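You operate a simulated robot arm through the tools that you are given. There is no shell and no other tool. Be economical: measure what you need, move in short steps, check, and stop when the job is done.

Carry out the task below with a simulated two-armed robot. There is one attempt and no reset: what you move stays moved.

## Task
Pick up the paste can with one hand, pass it to the other hand and put it on the shelf of the grey desk. Fetch the blue square holder and set it on the top of the packing bench. Stack the 20.0 silver spacer from the top of the packing bench on top of the 20.5 silver spacer. Fetch the blue padlock and stand it on the shelf under the long grey bench. Do these in any order. Set down upright: paste can, blue square holder, blue padlock.

The check looks at the end state, three seconds after you hand in, the way a careful person would. Anything else that was tipped, shoved, dropped, spilled or broken makes it a failure.

## Robot
Two 7-joint arms with two-finger parallel grippers on one trunk, on a base that drives. Base frame: it is fixed to the floor where the robot stands at the start and does not move with it; the origin is under the middle of the robot, x ahead of it, y to its left, z up. Readings come in m, rad, newtons and seconds.
The left shoulder is at the start at [0.202, 0.171, 1.054], the right one opposite. With the tool pointing down near the work surface each hand reaches from about 0.1 to 0.86 m from the robot's upright axis, wherever it stands, measured 20 degrees to its own side. Places, roughly: blue padlock (5x3x9 cm) [-3.6, 1.6, 1.1]; blue square holder (5x5x6 cm) [0.8, 0.2, 0.9]; paste can [0.5, 0.25, 0.5]; shelf of the grey desk [-3.5, 0.9, 0.5]; shelf under the long grey bench [0.6, 1, 0.4]; silver spacer [-1.25, 1.75, 1]; top of the packing bench [-1.3, 1.7, 0.9]. Payload 4.4 kg a hand.
The TCP of each hand is the grasp point between the finger pads, 0.023 m short of the fingertips. In the tool frame z runs along the fingers and y along their closing line. Largest opening 0.094 m; finger width 0.038, thickness 0.01; the body of the gripper, 0.054 by 0.096 m, starts 0.039 m behind the TCP.
Orientation is that of the tool frame in the base frame, as a unit quaternion [x, y, z, w]. With the fingers straight down and closing along the base's y, the tool's x points along the base's -x, its y along +y and its z along -z.

## Interface
- The arms move only by the tool step_arm. It takes "left_series", "right_series" or both (then of equal length, played together; a hand with none holds still); each is a list of rows, each a list of 7 numbers: the shift along the base's x, y, z in units of 50 mm (1.0 is 50 mm), then the turn, a rotation vector about the base's x, y, z in units of 4 degrees (1.0 is 4 degrees), then the gripper command, from -1 (fully open) to 1 (shut), values between in proportion. In form: [[dx, dy, dz, wx, wy, wz, gripper], ...]. A call has 1 to 8 rows; each row shifts and turns the commanded pose from where the row before left it. A call with a number of a shift or a turn outside -1 to 1 is refused whole. Rows are played at 5 a second. More than 0.05 m and 0.15 rad between two rows, or a gripper value outside its range, and nothing of the call is played. Where a pose cannot be reached the arm comes as near as it can. A force on the tool above 40 N (or 10 N above the force at the start of the call, whichever is more), or a blocked arm, ends the call early, and 0.2 s more pass. The fingers move at their own pace (about 0.072 m/s each) and stop on an object; they squeeze with about 37 N. The grip force told is the motor's: it shows also when the fingers shut on nothing. Time passes only in rows, and 0.2 s behind the last, so rows that do not move let the fingers close. It gives the time, the measured TCP pose, the force on the tool (base axes), the opening and the grip force at its end, in the units of the frame above (readings bear some noise), with the torque about the TCP (base axes, N m) and any sound that the robot's microphone picked up, and new pictures: "views" is both (left out), scene, wrist or none (wrist: the cameras of the hands that moved).
- Cameras (640 x 400 px; columns grow to the right, rows downward): "scene" is now at [0.3453, -0.0178, 1.2159]; the picture's right is [-0.20, -0.98, 0.00], its down [-0.22, 0.05, -0.97] and it looks along [0.95, -0.20, -0.22] (base axes); focal length 214 px, centre (320, 200). "left" rides on the left gripper at [0.086, -0.016, -0.075] in its tool frame; the picture's right is [0.18, 0.98, 0.00], its down [-0.58, 0.11, -0.81] and it looks along [-0.79, 0.15, 0.59] (tool axes); focal length 243 px, centre (320, 200). "right" rides on the right gripper at [0.086, 0.016, -0.075] in its tool frame; the picture's right is [-0.18, 0.98, 0.00], its down [-0.58, -0.11, -0.81] and it looks along [-0.79, -0.15, 0.59] (tool axes); focal length 243 px, centre (320, 200). There is no depth. A picture from a camera that has moved, and an enlarged one, comes with that camera's place and axes in the base frame and with its lens.
- slide_trunk(by): slides the trunk up (or, below 0, down) by that many m; the arms and the scene camera ride with it, the base frame stays. It gives what a move gives, with no picture.
- roll_base(legs): drives the robot by 1 to 6 legs, each [ahead, left, turn to the left] in m, m and rad, along the robot's own axes; the way and the turn of a leg run together, so that a leg with both is an arc; at most 1.5 m and 3.142 rad a leg. The arms and the cameras ride along, it lands a little off, and it stops where it bumps. It gives what a move gives, and a new picture of the scene camera.
- pan_tilt(pan, tilt): turns the head with the scene camera to pan (to the left, within 1.396 rad either way) and tilt (down, from -0.506 to 1.204), counted from straight ahead of the robot. It gives what a move gives, and a new picture of the scene camera.
- enlarge(camera, box): a new picture of the part [left, top, right, bottom] of that camera's present view, enlarged. It takes no simulated time.
- finish_job(): hands the job in; it is judged then, once.

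Work in short steps. Places have to be worked out from the pictures, the camera data and where the tool is seen: move nearer, look again, correct. Check each grasp and each placing, and mend what went wrong. You have 165 turns and 260 pictures in all, those below and enlarged ones among them. Open the grippers and draw the arms clear of the work before you hand the job in, unless the task says otherwise; then end with one line.

The tools are called after "Emit:" as name(argument=value, ...) on one line, values as JSON. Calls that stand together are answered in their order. step_arm: Moves the arms, as the interface text tells. Its arguments: {"type":"object","properties":{"left_series":{"type":"array"},"right_series":{"type":"array"},"views":{"type":"string","enum":["both","scene","wrist","none"]}},"required":[]} The other tools are called the same way: slide_trunk (by) slides the trunk up or down; roll_base (legs) drives the base; pan_tilt (pan, tilt) turns the head that bears the scene camera; enlarge (camera, box) takes an enlarged picture of a part of a camera's view; finish_job () hands the job in.

At the start:

```text
t: 0.0
left_tcp_pos: [0.4607, 0.3303, 1.1162]
left_tcp_rot: [0.0, 1.0, -0.001, 0.0]
left_wrist_force: [0.5, -0.3, -0.3]
left_moment: [-0.03, -0.01, 0.02]
left_width: 0.0939
left_finger_force: 0.0
right_tcp_pos: [0.3748, -0.1012, 1.2028]
right_tcp_rot: [0.0, 1.0, 0.0, 0.0]
right_wrist_force: [-0.1, 0.7, -0.5]
right_moment: [-0.01, -0.01, -0.02]
right_width: 0.0937
right_finger_force: 0.0
trunk travel left (down, up): [-0.075, 0.313]
robot x, y, heading: [0.0005, -0.0013, 0.003]
head pan, tilt: [-0.206, 0.225]
```

scene: 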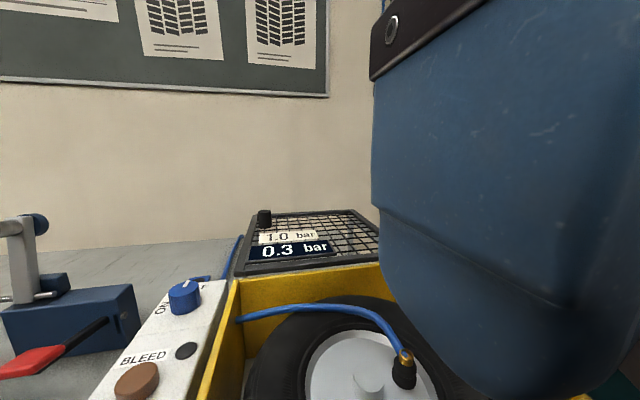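
right: 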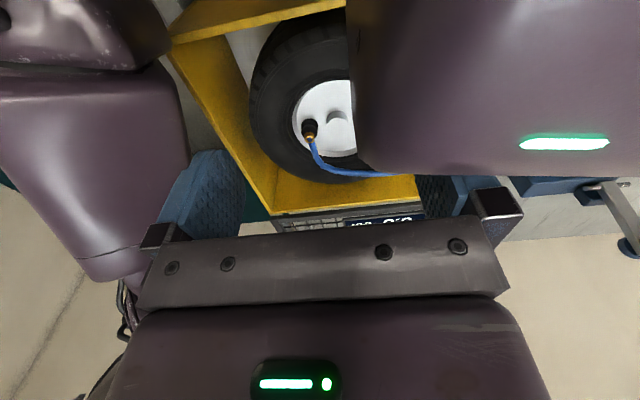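
left: 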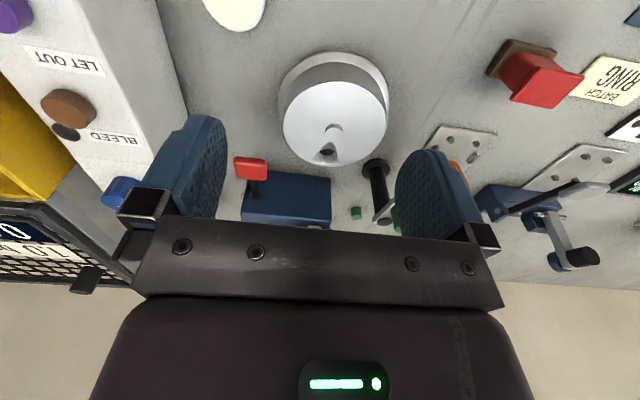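

The scene view is partly blocked by the right arm. I turn the head to the left and down to see the bench before me.

Emit:
pan_tilt(pan=0.4, tilt=0.7)

```text
t: 1.0
left_tcp_pos: [0.4614, 0.3297, 1.1164]
left_tcp_rot: [0.0, 1.0, 0.0, 0.0]
left_wrist_force: [0.3, 0.3, -0.1]
left_moment: [-0.01, 0.01, -0.01]
left_width: 0.0941
left_finger_force: 0.0
right_tcp_pos: [0.38, -0.1033, 1.2008]
right_tcp_rot: [0.011, 1.0, -0.004, 0.004]
right_wrist_force: [115.8, 15.6, -63.5]
right_moment: [-3.19, -0.14, -5.87]
right_width: 0.0944
right_finger_force: 0.5
trunk travel left (down, up): [-0.075, 0.313]
robot x, y, heading: [-0.0002, 0.0047, -0.003]
head pan, tilt: [0.4, 0.7]
camera scene: at [0.3419, 0.0121, 1.1815], right [0.12, -0.99, 0.0], down [-0.56, -0.07, -0.83], along [0.82, 0.1, -0.56], focal length 214 px, centre (320, 200)
```

scene: 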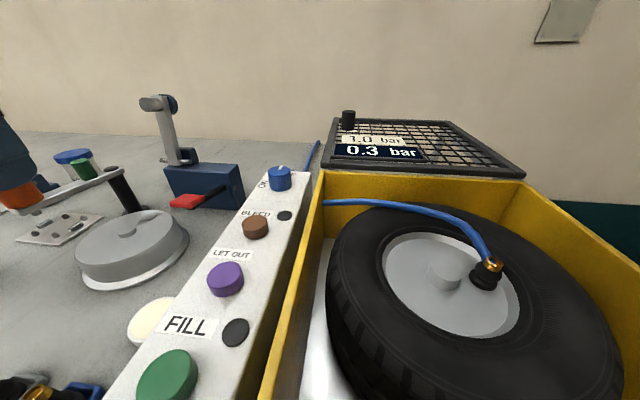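

The right wrist reads 116 N: the head is pressing against the right hand. I move the right hand away to the right and up a little.

Emit:
step_arm(right_series=[[0, -1, 0, 0, 0, 0, -1], [0, -1, 0, 0, 0, 0, -1], [0, -1, 0, 0, 0, 0, -1], [0, -1, 0, 0, 0, 0, -1]], views="scene")

```text
t: 2.0
left_tcp_pos: [0.4579, 0.3289, 1.1193]
left_tcp_rot: [0.0, 1.0, 0.001, 0.002]
left_wrist_force: [-2.1, -0.8, 0.9]
left_moment: [0.1, -0.05, 0.0]
left_width: 0.094
left_finger_force: 0.1
right_tcp_pos: [0.3769, -0.2936, 1.1993]
right_tcp_rot: [0.005, 1.0, -0.003, -0.011]
right_wrist_force: [2.2, -0.7, -1.1]
right_moment: [0.1, 0.11, -0.04]
right_width: 0.0939
right_finger_force: 0.1
right hand out of reach, approached as far as the arm can: row 4
trunk travel left (down, up): [-0.075, 0.313]
robot x, y, heading: [-0.0011, 0.0016, -0.003]
head pan, tilt: [0.4, 0.7]
camera scene: at [0.3291, 0.0323, 1.1742], right [0.39, -0.92, 0.0], down [-0.59, -0.25, -0.77], along [0.71, 0.3, -0.64], focal length 214 px, centre (320, 200)
```

scene: 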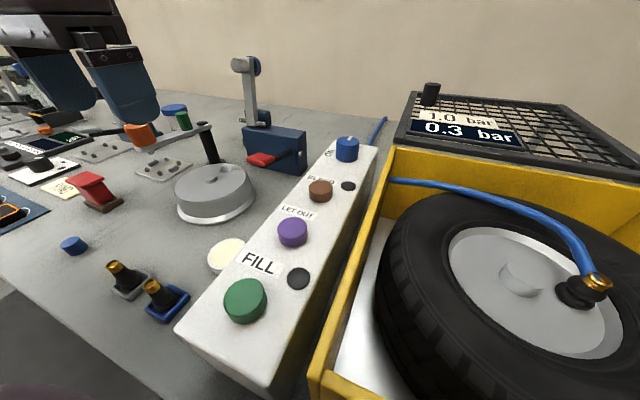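

The head is free now. I enlarge the picture to find the blue square holder and to learn the scene.

Emit:
enlarge(camera="scene", box=[200, 40, 440, 190])

Emit:
enlarge(camera="scene", box=[0, 180, 320, 380])

Emit:
pan_tilt(pan=0.9, tilt=0.6)

```text
2.67 times, centred on (320, 115) of scene
camera zoom: at [0.3291, 0.0323, 1.1742], right [0.39, -0.92, 0.0], down [-0.59, -0.25, -0.77], along [0.71, 0.3, -0.64], focal length 572 px, centre (320, 427)
```

zoom: 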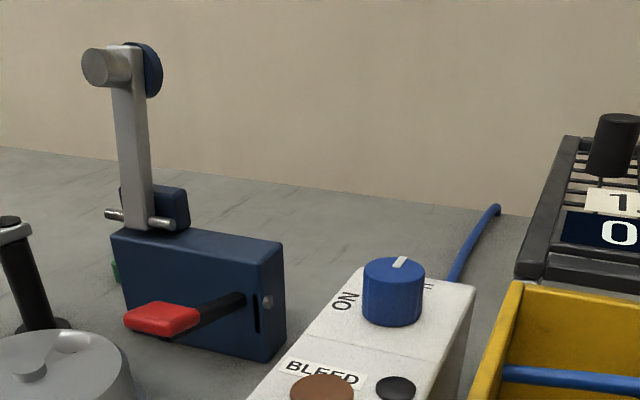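

```text
2.00 times, centred on (160, 280) of scene
camera zoom: at [0.3291, 0.0323, 1.1742], right [0.39, -0.92, 0.0], down [-0.59, -0.25, -0.77], along [0.71, 0.3, -0.64], focal length 429 px, centre (640, 40)
```

zoom: 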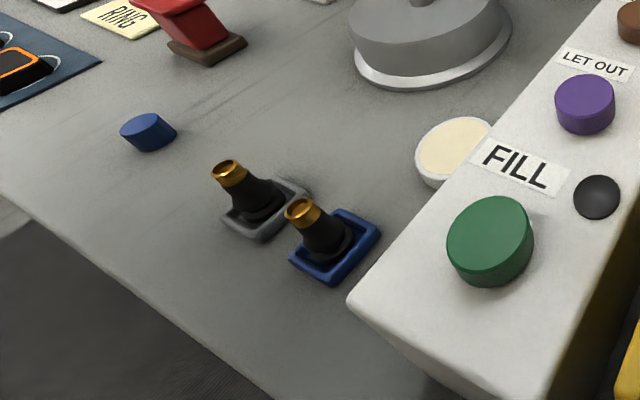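

```text
t: 2.9
left_tcp_pos: [0.4593, 0.33, 1.1168]
left_tcp_rot: [0.0, 1.0, 0.0, 0.0]
left_wrist_force: [0.0, 0.4, 0.7]
left_moment: [0.02, -0.01, -0.01]
left_width: 0.0942
left_finger_force: 0.1
right_tcp_pos: [0.3793, -0.2901, 1.1986]
right_tcp_rot: [0.005, 1.0, -0.006, -0.012]
right_wrist_force: [-0.2, 0.0, 0.1]
right_moment: [0.01, -0.03, 0.01]
right_width: 0.0939
right_finger_force: 0.1
trunk travel left (down, up): [-0.075, 0.313]
robot x, y, heading: [0.0024, -0.0016, 0.003]
head pan, tilt: [0.901, 0.6]
camera scene: at [0.3088, 0.0704, 1.1813], right [0.78, -0.62, 0.0], down [-0.35, -0.44, -0.82], along [0.51, 0.65, -0.57], focal length 214 px, centre (320, 200)
```

scene: 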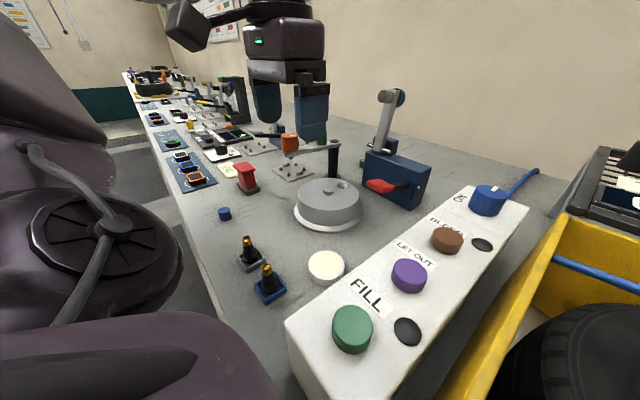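

The holder the task means should be near [0.8, 0.2, 0.9]; the two small trays nearer me may hold caps only. I raise the trunk for a better look behind the white panel.

Emit:
slide_trunk(by=0.3)

Emit:
pan_tilt(pan=0.3, tilt=0.9)

```text
t: 5.9
left_tcp_pos: [0.4599, 0.3302, 1.4164]
left_tcp_rot: [-0.001, 1.0, 0.0, 0.0]
left_wrist_force: [0.7, -0.1, 0.4]
left_moment: [-0.01, -0.01, 0.04]
left_width: 0.0939
left_finger_force: 0.1
right_tcp_pos: [0.3752, -0.2909, 1.5005]
right_tcp_rot: [0.001, 1.0, 0.0, 0.0]
right_wrist_force: [-0.2, -1.1, -0.6]
right_moment: [-0.02, 0.02, 0.0]
right_width: 0.094
right_finger_force: 0.1
trunk travel left (down, up): [-0.375, 0.013]
robot x, y, heading: [-0.0015, -0.0035, 0.002]
head pan, tilt: [0.901, 0.6]
```

```text
t: 6.9
left_tcp_pos: [0.4605, 0.3308, 1.4154]
left_tcp_rot: [0.001, 1.0, 0.0, 0.0]
left_wrist_force: [0.5, 0.3, 0.1]
left_moment: [-0.02, 0.02, 0.01]
left_width: 0.0936
left_finger_force: 0.2
right_tcp_pos: [0.3752, -0.2913, 1.5007]
right_tcp_rot: [0.0, 1.0, 0.0, 0.0]
right_wrist_force: [0.5, -0.4, -0.2]
right_moment: [0.0, 0.0, -0.02]
right_width: 0.0943
right_finger_force: 0.0
trunk travel left (down, up): [-0.375, 0.013]
robot x, y, heading: [0.0023, 0.0024, -0.002]
head pan, tilt: [0.3, 0.901]
camera scene: at [0.1295, 0.0236, 1.489], right [0.3, -0.95, 0.0], down [-0.75, -0.23, -0.62], along [0.59, 0.18, -0.78], focal length 214 px, centre (320, 200)
```

scene: 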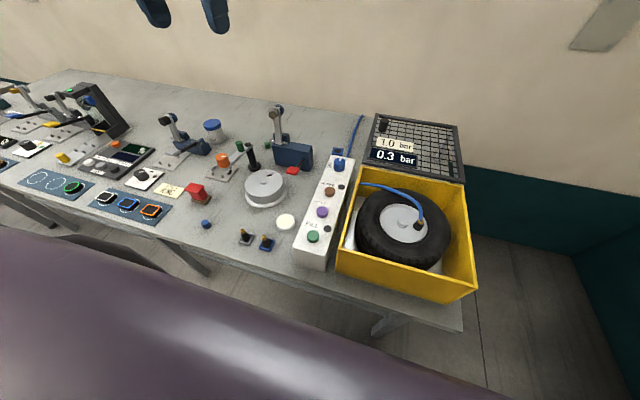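

From above I see the bench well. I enlarge the region behind the white panel and the middle of the bench.

Emit:
enlarge(camera="scene", box=[220, 90, 380, 190])

Emit:
enlarge(camera="scene", box=[0, 80, 260, 260])

```text
4.00 times, centred on (300, 140) of scene
camera zoom: at [0.1295, 0.0236, 1.489], right [0.3, -0.95, 0.0], down [-0.75, -0.23, -0.62], along [0.59, 0.18, -0.78], focal length 858 px, centre (400, 440)
```

zoom: 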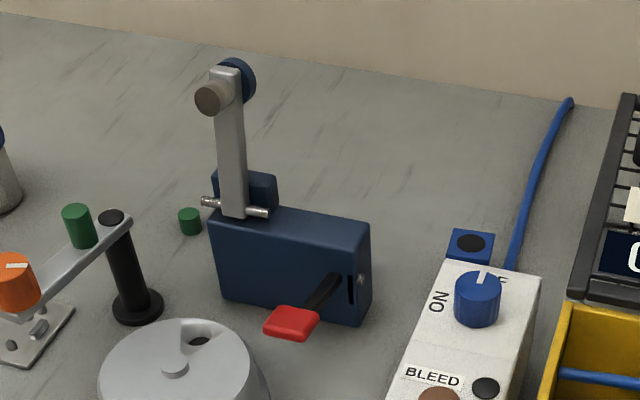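

```text
2.22 times, centred on (130, 170) of scene
camera zoom: at [0.1295, 0.0236, 1.489], right [0.3, -0.95, 0.0], down [-0.75, -0.23, -0.62], along [0.59, 0.18, -0.78], focal length 477 px, centre (742, 267)
```

zoom: 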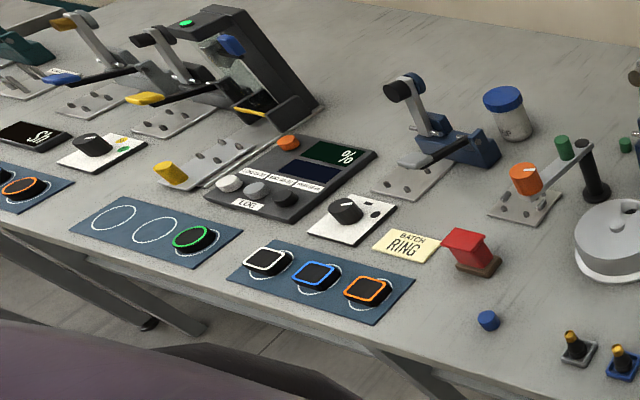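

The blue holder, a cube with a round hole in it, stands right behind the white panel, by my estimate at [0.83, 0.16]. I lower the trunk by 0.2 m and bring the left hand nearer to look with its camera.

Emit:
slide_trunk(by=-0.22)

Emit:
step_arm(left_series=[[1, -1, 0, 0, 0, 0, -1], [1, -1, 0, 0, 0, 0, -1], [1, -1, 0, 0, 0, 0, -1], [1, 0, -0.5, 0, 0, 0, -1], [0.6, 0, -0.5, 0, 0, 0, -1]], views="wrist")

```text
t: 9.3
left_tcp_pos: [0.4593, 0.3299, 1.1978]
left_tcp_rot: [0.001, 1.0, -0.001, 0.001]
left_wrist_force: [0.3, -0.1, 0.0]
left_moment: [-0.01, -0.02, 0.03]
left_width: 0.0939
left_finger_force: 0.1
right_tcp_pos: [0.3731, -0.2913, 1.2815]
right_tcp_rot: [0.001, 1.0, 0.001, 0.001]
right_wrist_force: [0.3, -0.1, 0.6]
right_moment: [0.01, 0.0, -0.04]
right_width: 0.0942
right_finger_force: 0.1
trunk travel left (down, up): [-0.155, 0.233]
robot x, y, heading: [-0.0, 0.0003, -0.001]
head pan, tilt: [0.3, 0.901]
```

```text
refused: row 1 steps farther than a row can; nothing moved
```

The refusal shows that the whole length of a row's shift is limited to 0.05 m. I send it again with smaller steps.

Emit:
step_arm(left_series=[[0, -1, 0, 0, 0, 0, -1], [0.6, -0.8, 0, 0, 0, 0, -1], [0.6, -0.8, 0, 0, 0, 0, -1], [1, 0, 0, 0, 0, 0, -1], [1, 0, 0, 0, 0, 0, -1], [0.9, 0, -0.4, 0, 0, 0, -1], [0.9, 0, -0.4, 0, 0, 0, -1]], views="both")

```text
t: 10.9
left_tcp_pos: [0.6687, 0.2461, 1.1798]
left_tcp_rot: [0.0, 1.0, -0.001, -0.001]
left_wrist_force: [0.3, -0.5, 0.6]
left_moment: [-0.06, 0.02, -0.02]
left_width: 0.094
left_finger_force: 0.0
left hand out of reach, approached as far as the arm can: row 6, 7
right_tcp_pos: [0.3772, -0.2901, 1.2815]
right_tcp_rot: [-0.001, 1.0, 0.0, 0.0]
right_wrist_force: [0.6, 1.0, 0.9]
right_moment: [-0.03, -0.02, -0.02]
right_width: 0.094
right_finger_force: 0.1
trunk travel left (down, up): [-0.155, 0.233]
robot x, y, heading: [0.0007, -0.0026, 0.004]
head pan, tilt: [0.3, 0.901]
camera scene: at [0.2466, 0.0257, 1.2551], right [0.3, -0.96, 0.0], down [-0.75, -0.23, -0.62], along [0.59, 0.18, -0.78], focal length 214 px, centre (320, 200)
camera left: at [0.584, 0.2294, 1.2533], right [-0.18, 0.98, 0.0], down [0.58, 0.11, 0.81], along [0.79, 0.15, -0.59], focal length 243 px, centre (320, 200)
```

scene: 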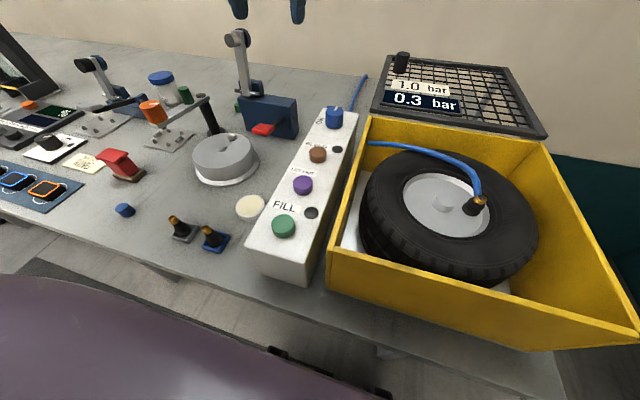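
left: 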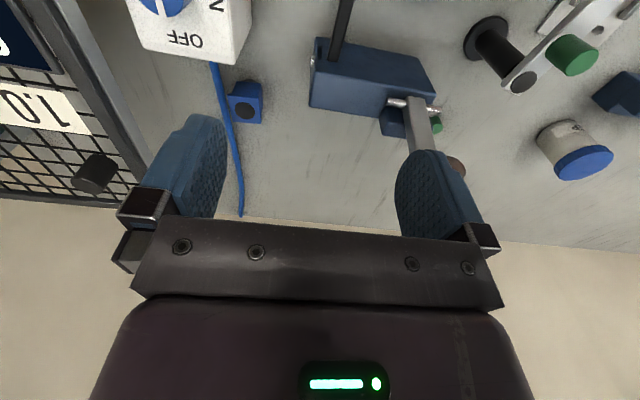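

The holder stands just beyond the panel's end, and a hose runs along its right side. Two sightings put its top near [0.77, 0.16, 0.97]; I lower the trunk and bring the hand over it to look closer.

Emit:
step_arm(left_series=[[0, -0.8, 0, 0, 0, 0, -1], [0, -0.8, 0, 0, 0, 0, -1]], views="none")

Emit:
slide_trunk(by=-0.09)

Emit:
step_arm(left_series=[[0.6, 0, 0, 0, 0, 0, -1], [0.6, 0, 0, 0, 0, 0, -1]], views="both")

```text
t: 11.5
left_tcp_pos: [0.6321, 0.1976, 1.1626]
left_tcp_rot: [0.0, 1.0, 0.0, 0.0]
left_wrist_force: [0.0, -0.2, -0.9]
left_moment: [-0.01, -0.01, 0.0]
left_width: 0.094
left_finger_force: 0.1
left hand out of reach, approached as far as the arm can: row 1, 2
right_tcp_pos: [0.3751, -0.2916, 1.2809]
right_tcp_rot: [0.0, 1.0, 0.0, 0.0]
right_wrist_force: [0.6, 0.1, -0.2]
right_moment: [0.0, 0.02, -0.03]
right_width: 0.0944
right_finger_force: 0.1
trunk travel left (down, up): [-0.155, 0.233]
robot x, y, heading: [-0.0028, 0.0026, -0.004]
head pan, tilt: [0.3, 0.901]
```

```text
t: 12.7
left_tcp_pos: [0.6311, 0.1985, 1.0733]
left_tcp_rot: [0.0, 1.0, 0.0, 0.001]
left_wrist_force: [0.0, -1.4, -0.5]
left_moment: [0.01, 0.05, -0.01]
left_width: 0.0939
left_finger_force: 0.1
right_tcp_pos: [0.3879, -0.2925, 1.1725]
right_tcp_rot: [0.014, 0.998, -0.01, -0.057]
right_wrist_force: [-1.4, 0.2, 2.1]
right_moment: [0.0, -0.19, -0.01]
right_width: 0.0942
right_finger_force: 0.1
trunk travel left (down, up): [-0.065, 0.323]
robot x, y, heading: [-0.0012, 0.0013, -0.001]
head pan, tilt: [0.3, 0.901]
```

```text
t: 13.3
left_tcp_pos: [0.6942, 0.2008, 1.0719]
left_tcp_rot: [0.0, 1.0, 0.0, 0.0]
left_wrist_force: [-0.6, 0.7, 0.0]
left_moment: [-0.01, 0.0, -0.03]
left_width: 0.0941
left_finger_force: 0.0
right_tcp_pos: [0.3897, -0.2929, 1.1718]
right_tcp_rot: [0.014, 0.998, -0.011, -0.061]
right_wrist_force: [0.0, 0.4, -0.4]
right_moment: [0.02, -0.02, 0.05]
right_width: 0.0941
right_finger_force: 0.0
trunk travel left (down, up): [-0.065, 0.323]
robot x, y, heading: [0.0007, 0.0008, 0.001]
head pan, tilt: [0.3, 0.901]
camera scene: at [0.335, 0.0239, 1.1438], right [0.3, -0.96, 0.0], down [-0.75, -0.23, -0.62], along [0.59, 0.18, -0.78], focal length 214 px, centre (320, 200)
camera left: at [0.6084, 0.1842, 1.146], right [-0.18, 0.98, 0.0], down [0.58, 0.11, 0.81], along [0.79, 0.15, -0.59], focal length 243 px, centre (320, 200)
```

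scene: 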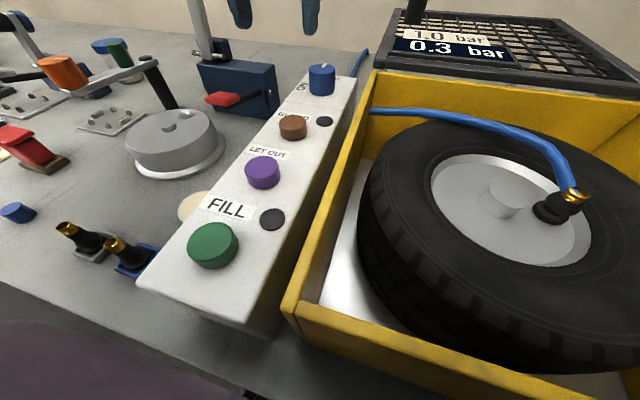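
left: 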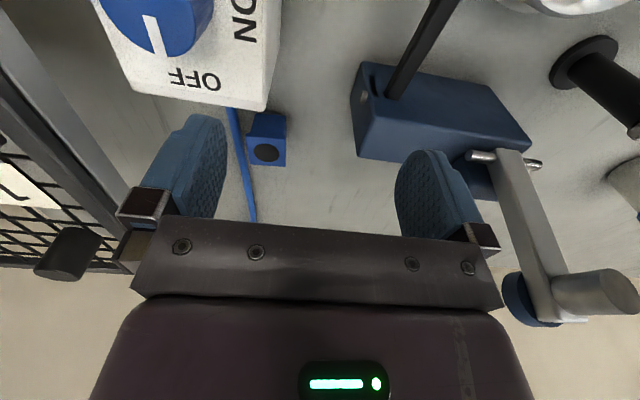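

Two rays of the left camera now agree: the holder's top centre is at [0.812, 0.160, 0.934], so the bench top lies near z 0.874, and the hose runs about 2 cm to its right. I move over it with the fingers part open.

Emit:
step_arm(left_series=[[0.6, -0.7, 0, 0, 0, 0, -0.6], [0.9, -0.1, -0.2, 0, 0, 0, -0.6], [0.9, 0, -0.3, 0, 0, 0, -0.6], [0, 0, -0.6, 0, 0, 0, -0.6]], views="both")

```text
t: 14.3
left_tcp_pos: [0.745, 0.2036, 1.052]
left_tcp_rot: [0.0, 1.0, 0.0, -0.001]
left_wrist_force: [-0.3, 0.3, -0.3]
left_moment: [-0.04, 0.02, -0.01]
left_width: 0.0751
left_finger_force: 0.1
left hand out of reach, approached as far as the arm can: row 1, 2, 3
right_tcp_pos: [0.3897, -0.2926, 1.1716]
right_tcp_rot: [0.013, 0.998, -0.01, -0.061]
right_wrist_force: [0.7, 0.2, 0.3]
right_moment: [-0.02, 0.02, 0.0]
right_width: 0.094
right_finger_force: 0.1
trunk travel left (down, up): [-0.065, 0.323]
robot x, y, heading: [0.0023, -0.0019, -0.001]
head pan, tilt: [0.3, 0.901]
camera scene: at [0.3354, 0.0239, 1.1436], right [0.3, -0.96, 0.0], down [-0.75, -0.23, -0.62], along [0.59, 0.18, -0.78], focal length 214 px, centre (320, 200)
camera left: at [0.6606, 0.1875, 1.1263], right [-0.18, 0.98, 0.0], down [0.58, 0.11, 0.81], along [0.79, 0.15, -0.59], focal length 243 px, centre (320, 200)
```

scene: 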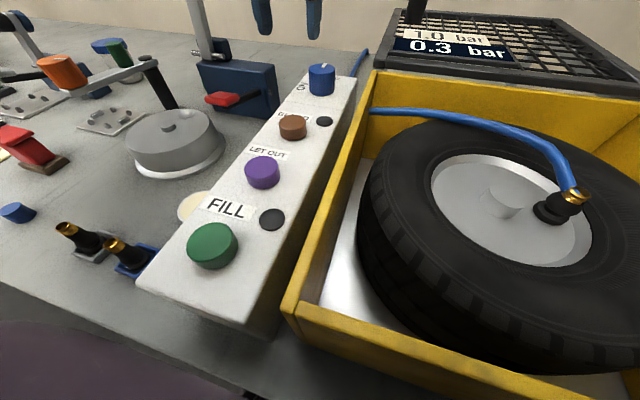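
left: 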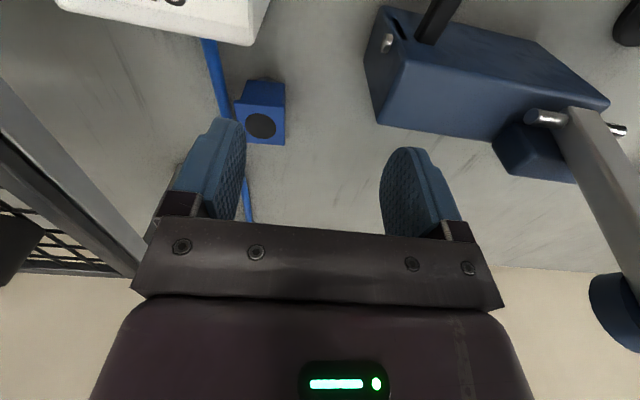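

The forward reach is short at this height, since the wrist is above the shoulder. I raise the trunk by 0.1 m, so that the hand then works lower relative to the shoulder.

Emit:
slide_trunk(by=0.12)

Emit:
step_arm(left_series=[[0, 0, -1, 0, 0, 0, -0.6], [0, 0, -1, 0, 0, 0, -0.6], [0, 0, -0.4, 0, 0, 0, -0.6], [0.7, -0.6, 0, 0, 0, 0, -0.6], [0.7, -0.3, 0, 0, 0, 0, -0.6]], views="wrist")

```text
t: 15.8
left_tcp_pos: [0.6136, 0.2014, 1.3848]
left_tcp_rot: [-0.001, 0.981, -0.001, 0.192]
left_wrist_force: [-0.3, 0.2, -0.9]
left_moment: [0.0, 0.04, 0.0]
left_width: 0.0751
left_finger_force: 0.2
right_tcp_pos: [0.3918, -0.2932, 1.2899]
right_tcp_rot: [0.015, 0.998, -0.01, -0.062]
right_wrist_force: [0.2, 0.2, -0.8]
right_moment: [-0.03, 0.03, 0.0]
right_width: 0.094
right_finger_force: 0.1
trunk travel left (down, up): [-0.185, 0.203]
robot x, y, heading: [-0.0026, 0.0007, 0.004]
head pan, tilt: [0.3, 0.901]
```

```text
t: 17.0
left_tcp_pos: [0.6436, 0.1956, 1.257]
left_tcp_rot: [-0.001, 0.981, -0.001, 0.196]
left_wrist_force: [-0.1, -0.8, -0.2]
left_moment: [0.0, -0.03, 0.0]
left_width: 0.0751
left_finger_force: 0.2
left hand out of reach, approached as far as the arm can: row 4, 5
right_tcp_pos: [0.3883, -0.2906, 1.2917]
right_tcp_rot: [0.015, 0.998, -0.01, -0.061]
right_wrist_force: [0.3, -0.2, -0.4]
right_moment: [0.01, 0.0, 0.0]
right_width: 0.0943
right_finger_force: 0.0
trunk travel left (down, up): [-0.185, 0.203]
robot x, y, heading: [0.0004, -0.0007, -0.002]
head pan, tilt: [0.3, 0.901]
camera left: at [0.5358, 0.1782, 1.2918], right [-0.17, 0.98, -0.07], down [0.23, 0.11, 0.97], along [0.96, 0.15, -0.24], focal length 243 px, centre (320, 200)
```

left: 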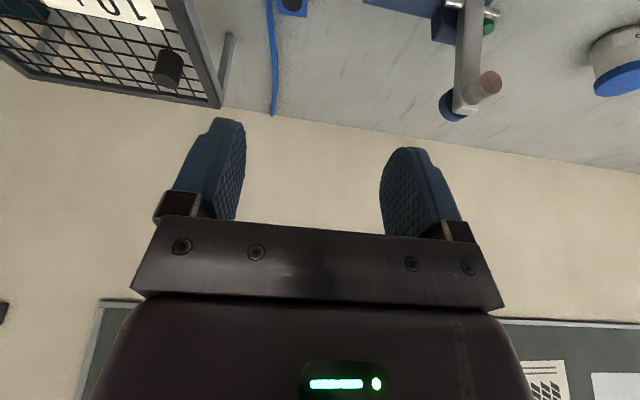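

At the reach limit the hand tilted by 22° while the trunk rose. I turn it back upright while drawing down and stay within reach.

Emit:
step_arm(left_series=[[0, 0, -1, 0, 1, 0, -0.6], [0, 0, -1, 0, 1, 0, -0.6], [0, 0, -1, 0, 1, 0, -0.6], [0, 0, -0.8, 0, 1, 0, -0.6], [0, 0, 0, 0, 0.9, 0, -0.6], [0, 0, 0, 0, 0.8, 0, -0.6]], views="wrist")

```text
t: 18.4
left_tcp_pos: [0.6389, 0.2262, 1.1363]
left_tcp_rot: [-0.001, 1.0, -0.001, 0.022]
left_wrist_force: [0.0, -0.4, -0.3]
left_moment: [-0.02, -0.02, -0.02]
left_width: 0.0752
left_finger_force: 0.1
left hand out of reach, approached as far as the arm can: row 2, 3, 4, 5, 6
right_tcp_pos: [0.3891, -0.2923, 1.2917]
right_tcp_rot: [0.013, 0.998, -0.01, -0.061]
right_wrist_force: [-0.3, 0.3, 0.4]
right_moment: [0.01, 0.04, 0.0]
right_width: 0.094
right_finger_force: 0.1
trunk travel left (down, up): [-0.185, 0.203]
robot x, y, heading: [-0.0011, -0.0007, 0.005]
head pan, tilt: [0.3, 0.901]
camera left: at [0.5498, 0.2103, 1.2053], right [-0.19, 0.98, -0.01], down [0.54, 0.11, 0.83], along [0.82, 0.15, -0.55], focal length 243 px, centre (320, 200)
```

left: 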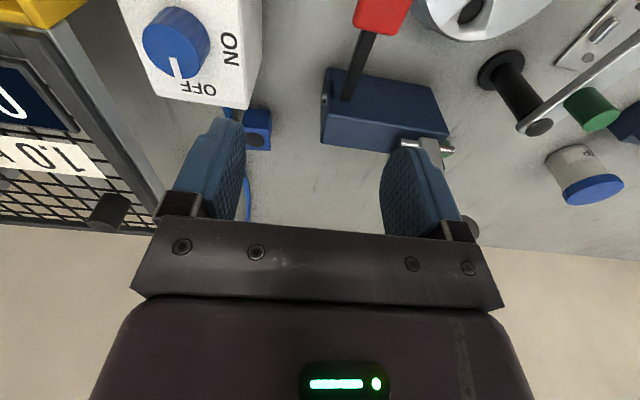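

I let the arm settle with still rows and see where it comes to rest.

Emit:
step_arm(left_series=[[0, 0, 0, 0, 0, 0, -0.6], [0, 0, -0.6, 0, 0, 0, -0.6], [0, 0, -0.6, 0, 0, 0, -0.6]], views="none")

```text
t: 19.2
left_tcp_pos: [0.6157, 0.2432, 1.0838]
left_tcp_rot: [-0.002, 1.0, -0.002, 0.025]
left_wrist_force: [-0.1, 1.0, 0.7]
left_moment: [-0.03, 0.0, 0.01]
left_width: 0.0753
left_finger_force: 0.1
left hand out of reach, approached as far as the arm can: row 3
right_tcp_pos: [0.3871, -0.2912, 1.2926]
right_tcp_rot: [0.014, 0.998, -0.01, -0.059]
right_wrist_force: [-0.1, 0.4, 0.3]
right_moment: [0.0, 0.02, -0.01]
right_width: 0.0937
right_finger_force: 0.0
trunk travel left (down, up): [-0.185, 0.203]
robot x, y, heading: [0.0039, -0.0004, 0.001]
head pan, tilt: [0.3, 0.901]
```

The arm seems caught in a poor joint posture rather than out of reach. I draw the hand back toward its starting pose to reset the posture.

Emit:
step_arm(left_series=[[-0.8, 0.3, 0.4, 0, 0.4, 0, -0.6], [-0.8, 0.3, 0.4, 0, 0.3, 0, -0.6], [-0.8, 0.3, 0.5, 0, 0, 0, -0.6], [-0.5, 0.3, 0.5, 0, 0, 0, -0.6], [0, 0.3, 0.5, 0, 0, 0, -0.6]], views="none")

Emit:
step_arm(left_series=[[0, 0, -1, 0, 0, 0, -0.6], [0, 0, -1, 0, 0, 0, -0.6], [0, 0, -1, 0, 0, 0, -0.6], [0.3, 0, -0.8, 0, 0, 0, -0.6], [0.9, -0.3, 0, 0, 0, 0, -0.6], [0.9, -0.3, 0, 0, 0, 0, -0.6]], views="scene")

```text
t: 20.4
left_tcp_pos: [0.4697, 0.3174, 1.1966]
left_tcp_rot: [-0.001, 1.0, -0.001, -0.002]
left_wrist_force: [-0.2, -0.1, 0.5]
left_moment: [-0.01, -0.01, 0.03]
left_width: 0.0754
left_finger_force: 0.1
right_tcp_pos: [0.389, -0.2925, 1.292]
right_tcp_rot: [0.014, 0.998, -0.011, -0.061]
right_wrist_force: [1.7, 0.4, -0.5]
right_moment: [0.02, 0.0, 0.02]
right_width: 0.0937
right_finger_force: 0.1
trunk travel left (down, up): [-0.185, 0.203]
robot x, y, heading: [-0.0016, 0.0024, -0.005]
head pan, tilt: [0.3, 0.901]
```

```text
t: 21.8
left_tcp_pos: [0.5728, 0.2904, 1.007]
left_tcp_rot: [0.0, 1.0, 0.0, -0.001]
left_wrist_force: [-10.6, -1.7, -1.7]
left_moment: [0.03, 0.24, -0.43]
left_width: 0.0761
left_finger_force: 0.7
right_tcp_pos: [0.3863, -0.2925, 1.2926]
right_tcp_rot: [0.014, 0.998, -0.01, -0.06]
right_wrist_force: [-0.8, 0.4, -0.2]
right_moment: [0.0, -0.03, 0.01]
right_width: 0.0939
right_finger_force: 0.0
trunk travel left (down, up): [-0.185, 0.203]
robot x, y, heading: [-0.0026, 0.0023, 0.001]
head pan, tilt: [0.3, 0.901]
camera scene: at [0.2129, 0.0241, 1.2905], right [0.3, -0.96, 0.0], down [-0.75, -0.23, -0.62], along [0.59, 0.18, -0.78], focal length 214 px, centre (320, 200)
```

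scene: 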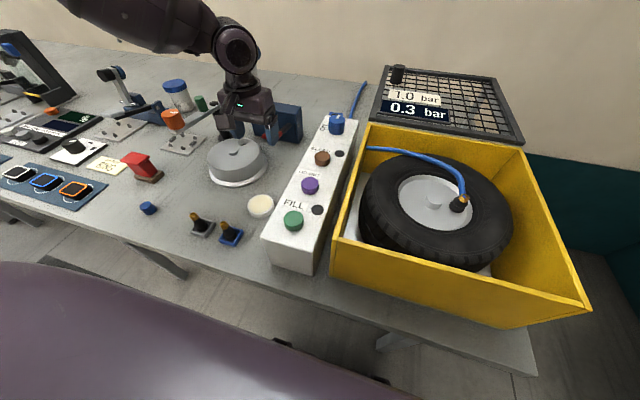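

The wrist reads -10.6 N: the fingers touch something, probably the clamp's red handle. I lift back up at once and look.

Emit:
step_arm(left_series=[[-0.4, 0, 0.3, 0, 0, 0, -0.6], [-0.3, 0, 0.9, 0, 0, 0, -0.6], [0, 0, 1, 0, 0, 0, -0.6]], views="both")

```text
t: 22.6
left_tcp_pos: [0.5413, 0.2893, 1.1175]
left_tcp_rot: [0.0, 1.0, -0.001, -0.001]
left_wrist_force: [0.8, -0.1, 0.4]
left_moment: [0.02, -0.06, -0.01]
left_width: 0.0754
left_finger_force: 0.1
right_tcp_pos: [0.3883, -0.293, 1.2919]
right_tcp_rot: [0.014, 0.998, -0.01, -0.06]
right_wrist_force: [0.2, 0.5, 0.3]
right_moment: [0.0, 0.0, 0.01]
right_width: 0.0941
right_finger_force: 0.1
trunk travel left (down, up): [-0.185, 0.203]
robot x, y, heading: [-0.0003, -0.0001, -0.002]
head pan, tilt: [0.3, 0.901]
camera scene: at [0.2154, 0.0232, 1.29], right [0.3, -0.96, 0.0], down [-0.75, -0.23, -0.62], along [0.59, 0.18, -0.78], focal length 214 px, centre (320, 200)
camera left: at [0.4573, 0.2714, 1.1915], right [-0.19, 0.98, 0.0], down [0.58, 0.11, 0.81], along [0.79, 0.15, -0.59], focal length 243 px, centre (320, 200)
```

scene: 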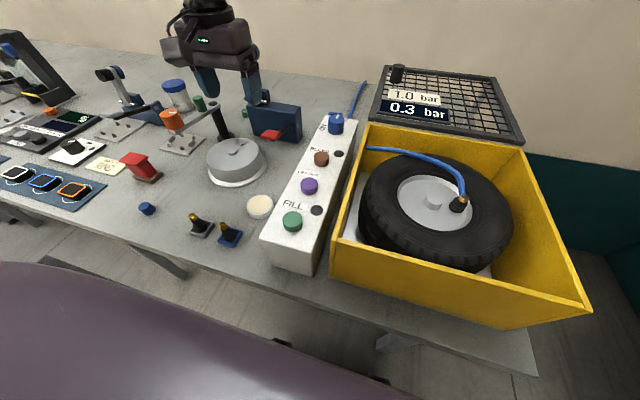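
left: 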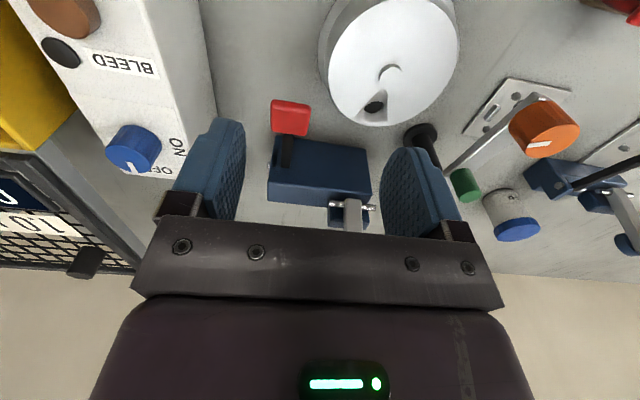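

Nothing seems displaced. I shift the hand right above the panel with this better posture and then go forward in small steps.

Emit:
step_arm(left_series=[[0, -1, 0, 0, 0, 0, -0.6], [0, -1, 0, 0, 0, 0, -0.6], [0.5, -0.6, 0, 0, 0, 0, -0.6], [0.9, 0, 0, 0, 0, 0, -0.6], [0.9, 0, -0.3, 0, 0, 0, -0.6], [0.9, 0, -0.3, 0, 0, 0, -0.6]], views="wrist")

```text
t: 24.0
left_tcp_pos: [0.6031, 0.2015, 1.1182]
left_tcp_rot: [-0.002, 1.0, -0.002, -0.001]
left_wrist_force: [-0.1, 0.9, -0.6]
left_moment: [0.03, -0.01, 0.02]
left_width: 0.0754
left_finger_force: 0.1
left hand out of reach, approached as far as the arm can: row 3, 4, 5, 6
right_tcp_pos: [0.3891, -0.291, 1.292]
right_tcp_rot: [0.014, 0.998, -0.011, -0.061]
right_wrist_force: [0.2, 0.4, 0.1]
right_moment: [0.01, -0.03, -0.04]
right_width: 0.0939
right_finger_force: 0.0
trunk travel left (down, up): [-0.185, 0.203]
robot x, y, heading: [0.0002, 0.0013, -0.0]
head pan, tilt: [0.3, 0.901]
camera left: at [0.5175, 0.1855, 1.1913], right [-0.19, 0.98, 0.0], down [0.58, 0.11, 0.81], along [0.79, 0.15, -0.59], focal length 243 px, centre (320, 200)
```

left: 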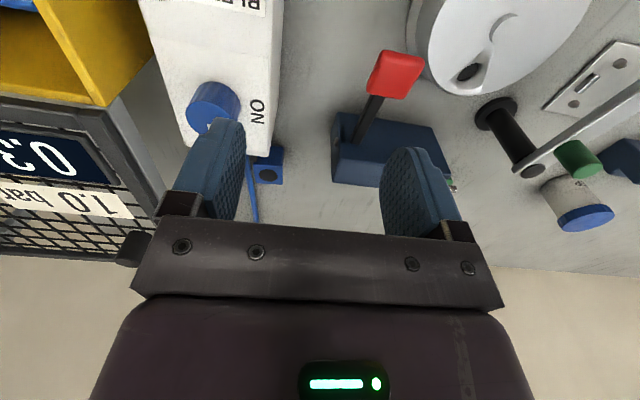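

The left hand will not come further right than y ≈ 0.20, so I should turn the robot itself. I draw back and up, lower the trunk, then turn the base 0.17 rad to the right so the holder lies about 20° to the left.

Emit:
step_arm(left_series=[[-1, 0, 0, 0, 0, 0, -0.6], [-0.9, 0.4, 0, 0, 0, 0, -0.6], [0, 0.6, 0.8, 0, 0, 0, -0.6], [0, 0.6, 0.8, 0, 0, 0, -0.6]], views="none")

Emit:
slide_trunk(by=-0.11)

Emit:
roll_base(legs=[[0, 0, -0.17]])

```text
t: 25.0
left_tcp_pos: [0.5047, 0.2824, 1.1958]
left_tcp_rot: [-0.001, 1.0, -0.001, -0.001]
left_wrist_force: [0.0, 0.3, -0.8]
left_moment: [0.03, 0.03, -0.01]
left_width: 0.0751
left_finger_force: 0.0
right_tcp_pos: [0.3883, -0.2922, 1.293]
right_tcp_rot: [0.015, 0.998, -0.009, -0.061]
right_wrist_force: [-0.4, 0.3, -0.4]
right_moment: [-0.02, -0.01, 0.0]
right_width: 0.0938
right_finger_force: 0.0
trunk travel left (down, up): [-0.185, 0.203]
robot x, y, heading: [-0.0009, -0.0026, 0.001]
head pan, tilt: [0.3, 0.901]
```

```text
t: 26.4
left_tcp_pos: [0.5061, 0.2828, 1.0891]
left_tcp_rot: [-0.001, 1.0, -0.001, 0.001]
left_wrist_force: [-0.5, 0.1, 0.3]
left_moment: [0.0, 0.0, 0.01]
left_width: 0.0751
left_finger_force: 0.2
right_tcp_pos: [0.3875, -0.2934, 1.1832]
right_tcp_rot: [0.015, 0.998, -0.01, -0.058]
right_wrist_force: [-0.7, -0.6, -0.1]
right_moment: [0.01, -0.05, -0.02]
right_width: 0.0941
right_finger_force: 0.1
trunk travel left (down, up): [-0.075, 0.313]
robot x, y, heading: [0.0012, 0.0039, 0.002]
head pan, tilt: [0.3, 0.901]
```

```text
t: 27.5
left_tcp_pos: [0.5475, 0.1941, 1.0855]
left_tcp_rot: [0.083, 0.997, -0.001, -0.001]
left_wrist_force: [0.1, -0.5, -0.6]
left_moment: [0.04, 0.0, -0.04]
left_width: 0.0753
left_finger_force: 0.1
right_tcp_pos: [0.3352, -0.3528, 1.1826]
right_tcp_rot: [0.098, 0.993, -0.004, -0.061]
right_wrist_force: [-0.3, 0.8, 1.0]
right_moment: [0.01, -0.01, -0.02]
right_width: 0.0939
right_finger_force: 0.0
trunk travel left (down, up): [-0.075, 0.313]
robot x, y, heading: [-0.0011, -0.0013, -0.167]
head pan, tilt: [0.3, 0.901]
camera scene: at [0.3251, -0.0317, 1.1566], right [0.13, -0.99, 0.0], down [-0.78, -0.1, -0.62], along [0.62, 0.08, -0.78], focal length 214 px, centre (320, 200)
```

scene: 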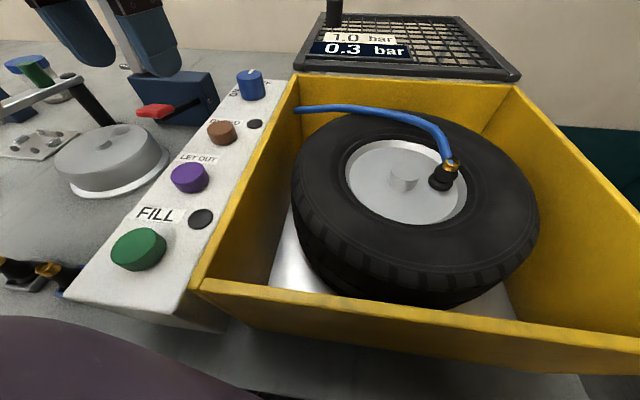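

The base turned. I now move forward over the holder in small steps, turning the fingers back square to the base axes.

Emit:
step_arm(left_series=[[0.9, -0.2, 0, 0, 0, 0.6, -0.6], [0.9, -0.2, 0, 0, 0, 0.6, -0.6], [0.9, -0.1, 0, 0, 0, 0.6, -0.6], [0.9, -0.1, 0, 0, 0, 0.6, -0.6]], views="wrist")

```text
t: 28.5
left_tcp_pos: [0.7271, 0.1635, 1.0851]
left_tcp_rot: [-0.001, 1.0, -0.001, -0.001]
left_wrist_force: [0.3, 0.2, -0.8]
left_moment: [-0.02, 0.03, -0.01]
left_width: 0.0754
left_finger_force: 0.2
right_tcp_pos: [0.3357, -0.3543, 1.1809]
right_tcp_rot: [0.098, 0.993, -0.004, -0.061]
right_wrist_force: [0.6, -0.1, 0.3]
right_moment: [0.01, -0.03, 0.01]
right_width: 0.0942
right_finger_force: 0.0
trunk travel left (down, up): [-0.075, 0.313]
robot x, y, heading: [-0.0022, 0.0049, -0.167]
head pan, tilt: [0.3, 0.901]
camera left: at [0.6427, 0.1478, 1.1587], right [-0.19, 0.98, 0.0], down [0.58, 0.11, 0.8], along [0.79, 0.15, -0.59], focal length 243 px, centre (320, 200)
```

left: 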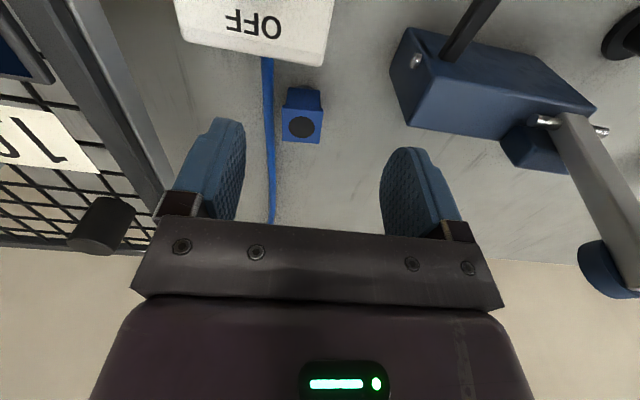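

The holder's hole is at [0.813, 0.159], as before. I move above it and down to just over its top.

Emit:
step_arm(left_series=[[0.8, -0.1, 0, 0, 0, 0, -0.5], [0.85, 0, -0.2, 0, 0, 0, -0.5], [0, 0, -0.8, 0, 0, 0, -0.5], [0, 0, -0.5, 0, 0, 0, -0.5]], views="wrist")

```text
t: 29.5
left_tcp_pos: [0.8093, 0.1602, 1.0106]
left_tcp_rot: [-0.001, 1.0, -0.001, -0.001]
left_wrist_force: [-0.7, -0.6, -0.6]
left_moment: [0.0, 0.01, 0.01]
left_width: 0.0704
left_finger_force: 0.2
right_tcp_pos: [0.3356, -0.3521, 1.1814]
right_tcp_rot: [0.097, 0.993, -0.006, -0.062]
right_wrist_force: [0.2, 0.9, -0.1]
right_moment: [0.0, 0.05, -0.03]
right_width: 0.0938
right_finger_force: 0.0
trunk travel left (down, up): [-0.075, 0.313]
robot x, y, heading: [-0.0016, 0.0, -0.162]
head pan, tilt: [0.3, 0.901]
camera left: at [0.7244, 0.1433, 1.0842], right [-0.19, 0.98, 0.0], down [0.58, 0.11, 0.8], along [0.79, 0.15, -0.59], focal length 243 px, centre (320, 200)
```

left: 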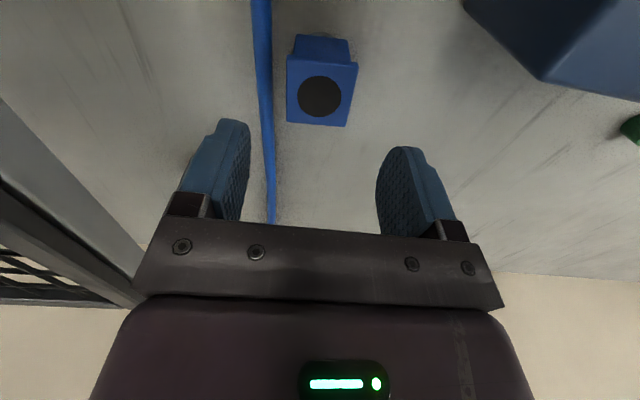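

The holder is centred under the fingers. I go down to TCP z ≈ 0.915 with the opening at 6.4 cm, which keeps the tips above the hose.

Emit:
step_arm(left_series=[[0.1, 0, -0.6, 0, 0, 0, -0.36], [0, 0, -0.7, 0, 0, 0, -0.36], [0, 0, -0.6, 0, 0, 0, -0.36]], views="wrist")

```text
t: 30.3
left_tcp_pos: [0.8155, 0.1578, 0.9259]
left_tcp_rot: [-0.002, 1.0, -0.004, 0.004]
left_wrist_force: [8.2, 5.7, 31.9]
left_moment: [-0.66, 3.57, -0.42]
left_width: 0.0638
left_finger_force: 0.1
right_tcp_pos: [0.3325, -0.3527, 1.1854]
right_tcp_rot: [0.098, 0.993, -0.004, -0.057]
right_wrist_force: [0.4, 0.0, 0.9]
right_moment: [0.02, 0.02, 0.02]
right_width: 0.0937
right_finger_force: 0.0
trunk travel left (down, up): [-0.075, 0.313]
robot x, y, heading: [0.0016, -0.0002, -0.168]
head pan, tilt: [0.3, 0.901]
camera left: at [0.7298, 0.1416, 1.0001], right [-0.19, 0.98, -0.01], down [0.57, 0.12, 0.81], along [0.8, 0.15, -0.58], focal length 243 px, centre (320, 200)
```

left: 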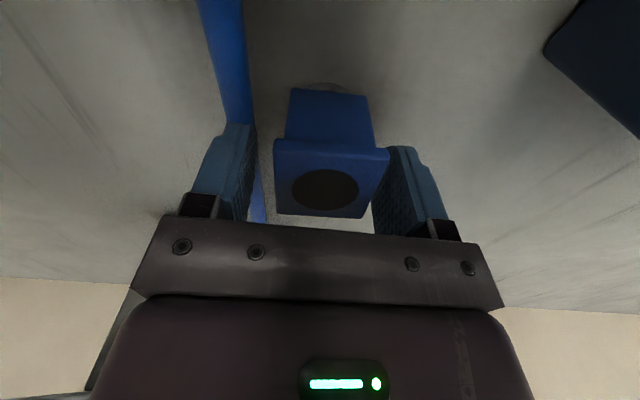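

The 32 N upward push with its moment lies about 11 cm behind the TCP: the wrist part rests on the panel's knob. The fingertips are already about 2.5 cm below the holder's top, so I lift slightly and close here.

Emit:
step_arm(left_series=[[0, 0.04, 0.3, 0, 0, 0, -0.36], [0, 0, 0, 0, 0, 0, 0.6], [0, 0, 0, 0, 0, 0, 1], [0, 0, 0, 0, 0, 0, 1]], views="wrist")

```text
t: 31.3
left_tcp_pos: [0.8153, 0.1603, 0.9322]
left_tcp_rot: [-0.001, 1.0, 0.0, -0.002]
left_wrist_force: [-0.1, 0.9, -1.3]
left_moment: [0.0, 0.0, -0.02]
left_width: 0.0434
left_finger_force: 37.0
right_tcp_pos: [0.3344, -0.3528, 1.1816]
right_tcp_rot: [0.097, 0.993, -0.004, -0.061]
right_wrist_force: [0.3, -0.2, -0.2]
right_moment: [0.0, 0.04, 0.03]
right_width: 0.0941
right_finger_force: 0.0
trunk travel left (down, up): [-0.075, 0.313]
robot x, y, heading: [0.0016, -0.0003, -0.17]
head pan, tilt: [0.3, 0.901]
camera left: at [0.7307, 0.1441, 1.0062], right [-0.19, 0.98, 0.0], down [0.58, 0.11, 0.81], along [0.79, 0.15, -0.59], focal length 243 px, centre (320, 200)
```

left: 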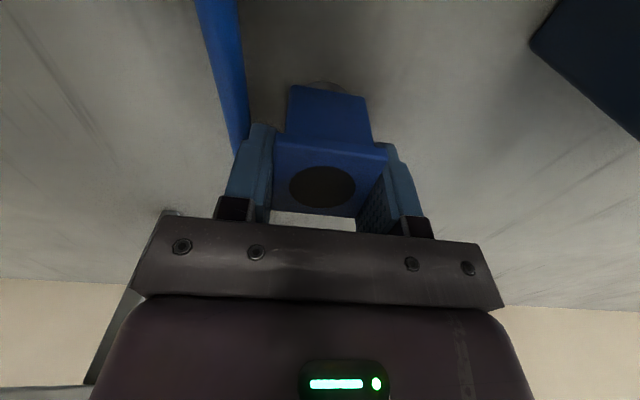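

The fingers hold the holder at 4.3 cm with 37 N. I lift it straight up and check.

Emit:
step_arm(left_series=[[0, 0, 0.5, 0, 0, 0, 1], [0, 0, 0.9, 0, 0, 0, 1], [0, 0, 0.9, 0, 0, 0, 1], [-0.6, 0, 0.6, 0, 0, 0, 1], [-1, 0, 0, 0, 0, 0, 1]], views="wrist")

```text
t: 32.5
left_tcp_pos: [0.7323, 0.1623, 1.078]
left_tcp_rot: [-0.002, 1.0, 0.0, 0.001]
left_wrist_force: [-0.9, 1.2, -1.8]
left_moment: [0.02, -0.02, 0.0]
left_width: 0.0434
left_finger_force: 37.2
right_tcp_pos: [0.3336, -0.352, 1.1839]
right_tcp_rot: [0.097, 0.993, -0.005, -0.06]
right_wrist_force: [0.3, 0.1, 0.0]
right_moment: [-0.01, -0.03, 0.0]
right_width: 0.094
right_finger_force: 0.1
trunk travel left (down, up): [-0.075, 0.313]
robot x, y, heading: [-0.0008, 0.0004, -0.166]
head pan, tilt: [0.3, 0.901]
camera left: at [0.6468, 0.146, 1.1518], right [-0.19, 0.98, 0.0], down [0.58, 0.11, 0.81], along [0.79, 0.15, -0.59], focal length 243 px, centre (320, 200)
```

left: 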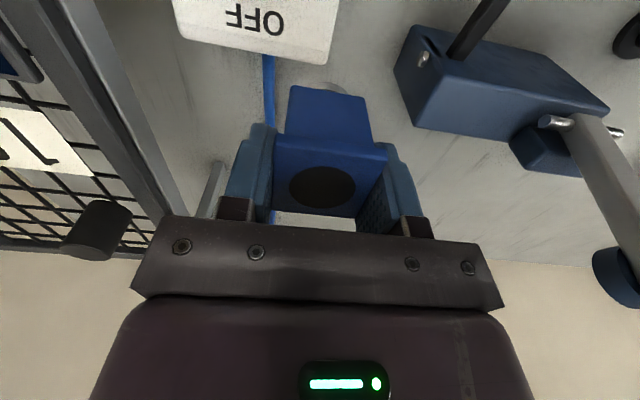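

The holder is lifted and clear. I draw the left hand back to a carrying pose above the bench edge, then back the base off to look under the bench.

Emit:
step_arm(left_series=[[-0.9, 0, 0.4, 0, 0, 0, 1], [-0.9, 0.2, 0.3, 0, 0, 0, 1], [-0.9, 0.2, 0.3, 0, 0, 0, 1], [-0.9, 0.2, 0, 0, 0, 0, 1], [-0.9, 0.3, 0, 0, 0, 0, 1], [-0.6, 0.3, 0, 0, 0, 0, 1]], views="none")

Emit:
roll_base(legs=[[-0.4, 0, 0], [-0.2, 0, 0.167]])

Emit:
pan_tilt(pan=0.3, tilt=0.75)

```text
t: 33.9
left_tcp_pos: [0.4791, 0.2197, 1.1287]
left_tcp_rot: [-0.001, 1.0, -0.001, -0.001]
left_wrist_force: [-0.1, -0.1, -1.5]
left_moment: [0.01, -0.02, 0.0]
left_width: 0.0435
left_finger_force: 37.1
right_tcp_pos: [0.3348, -0.3527, 1.1816]
right_tcp_rot: [0.098, 0.993, -0.006, -0.062]
right_wrist_force: [-0.2, -0.1, 0.0]
right_moment: [0.03, 0.02, 0.01]
right_width: 0.094
right_finger_force: 0.1
trunk travel left (down, up): [-0.075, 0.313]
robot x, y, heading: [-0.0008, -0.0001, -0.168]
head pan, tilt: [0.3, 0.901]
```

```text
t: 37.6
left_tcp_pos: [-0.1569, 0.3783, 1.1285]
left_tcp_rot: [-0.084, 0.996, -0.002, -0.001]
left_wrist_force: [-0.4, -1.5, -2.2]
left_moment: [0.0, -0.02, 0.0]
left_width: 0.0439
left_finger_force: 36.6
right_tcp_pos: [-0.2039, -0.2092, 1.1809]
right_tcp_rot: [0.016, 0.998, -0.011, -0.06]
right_wrist_force: [-0.6, 0.1, -0.3]
right_moment: [-0.01, -0.02, 0.04]
right_width: 0.0941
right_finger_force: 0.0
trunk travel left (down, up): [-0.075, 0.313]
robot x, y, heading: [-0.5989, 0.0828, -0.005]
head pan, tilt: [0.3, 0.901]
camera scene: at [-0.2673, 0.1064, 1.1566], right [0.29, -0.96, 0.0], down [-0.75, -0.23, -0.62], along [0.59, 0.18, -0.78], focal length 214 px, centre (320, 200)
```

scene: 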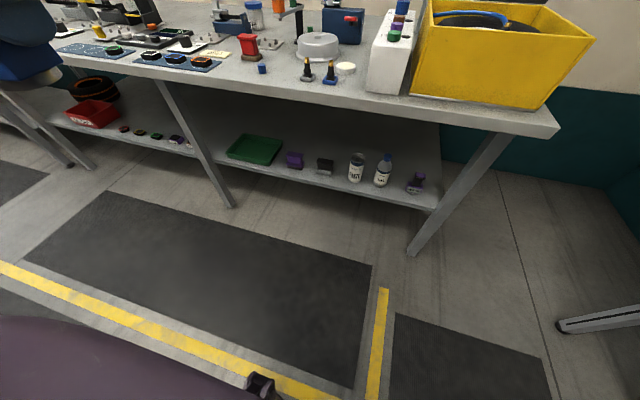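

```text
t: 38.3
left_tcp_pos: [-0.1563, 0.3786, 1.1285]
left_tcp_rot: [-0.083, 0.997, 0.0, 0.0]
left_wrist_force: [0.7, 0.1, -2.4]
left_moment: [-0.02, -0.03, -0.01]
left_width: 0.0436
left_finger_force: 36.9
right_tcp_pos: [-0.2048, -0.2093, 1.1817]
right_tcp_rot: [0.016, 0.998, -0.01, -0.059]
right_wrist_force: [-0.4, 0.5, 0.3]
right_moment: [-0.03, 0.01, 0.01]
right_width: 0.0942
right_finger_force: 0.1
trunk travel left (down, up): [-0.075, 0.313]
robot x, y, heading: [-0.5945, 0.0853, -0.007]
head pan, tilt: [0.3, 0.75]
camera scene: at [-0.2597, 0.1083, 1.1683], right [0.29, -0.96, 0.0], down [-0.65, -0.2, -0.73], along [0.7, 0.21, -0.68], focal length 214 px, centre (320, 200)
```

scene: 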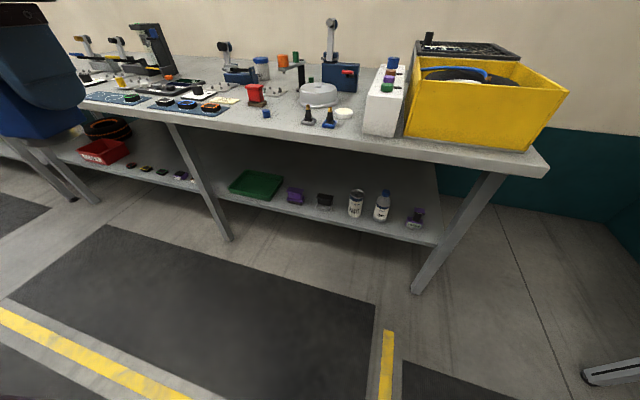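

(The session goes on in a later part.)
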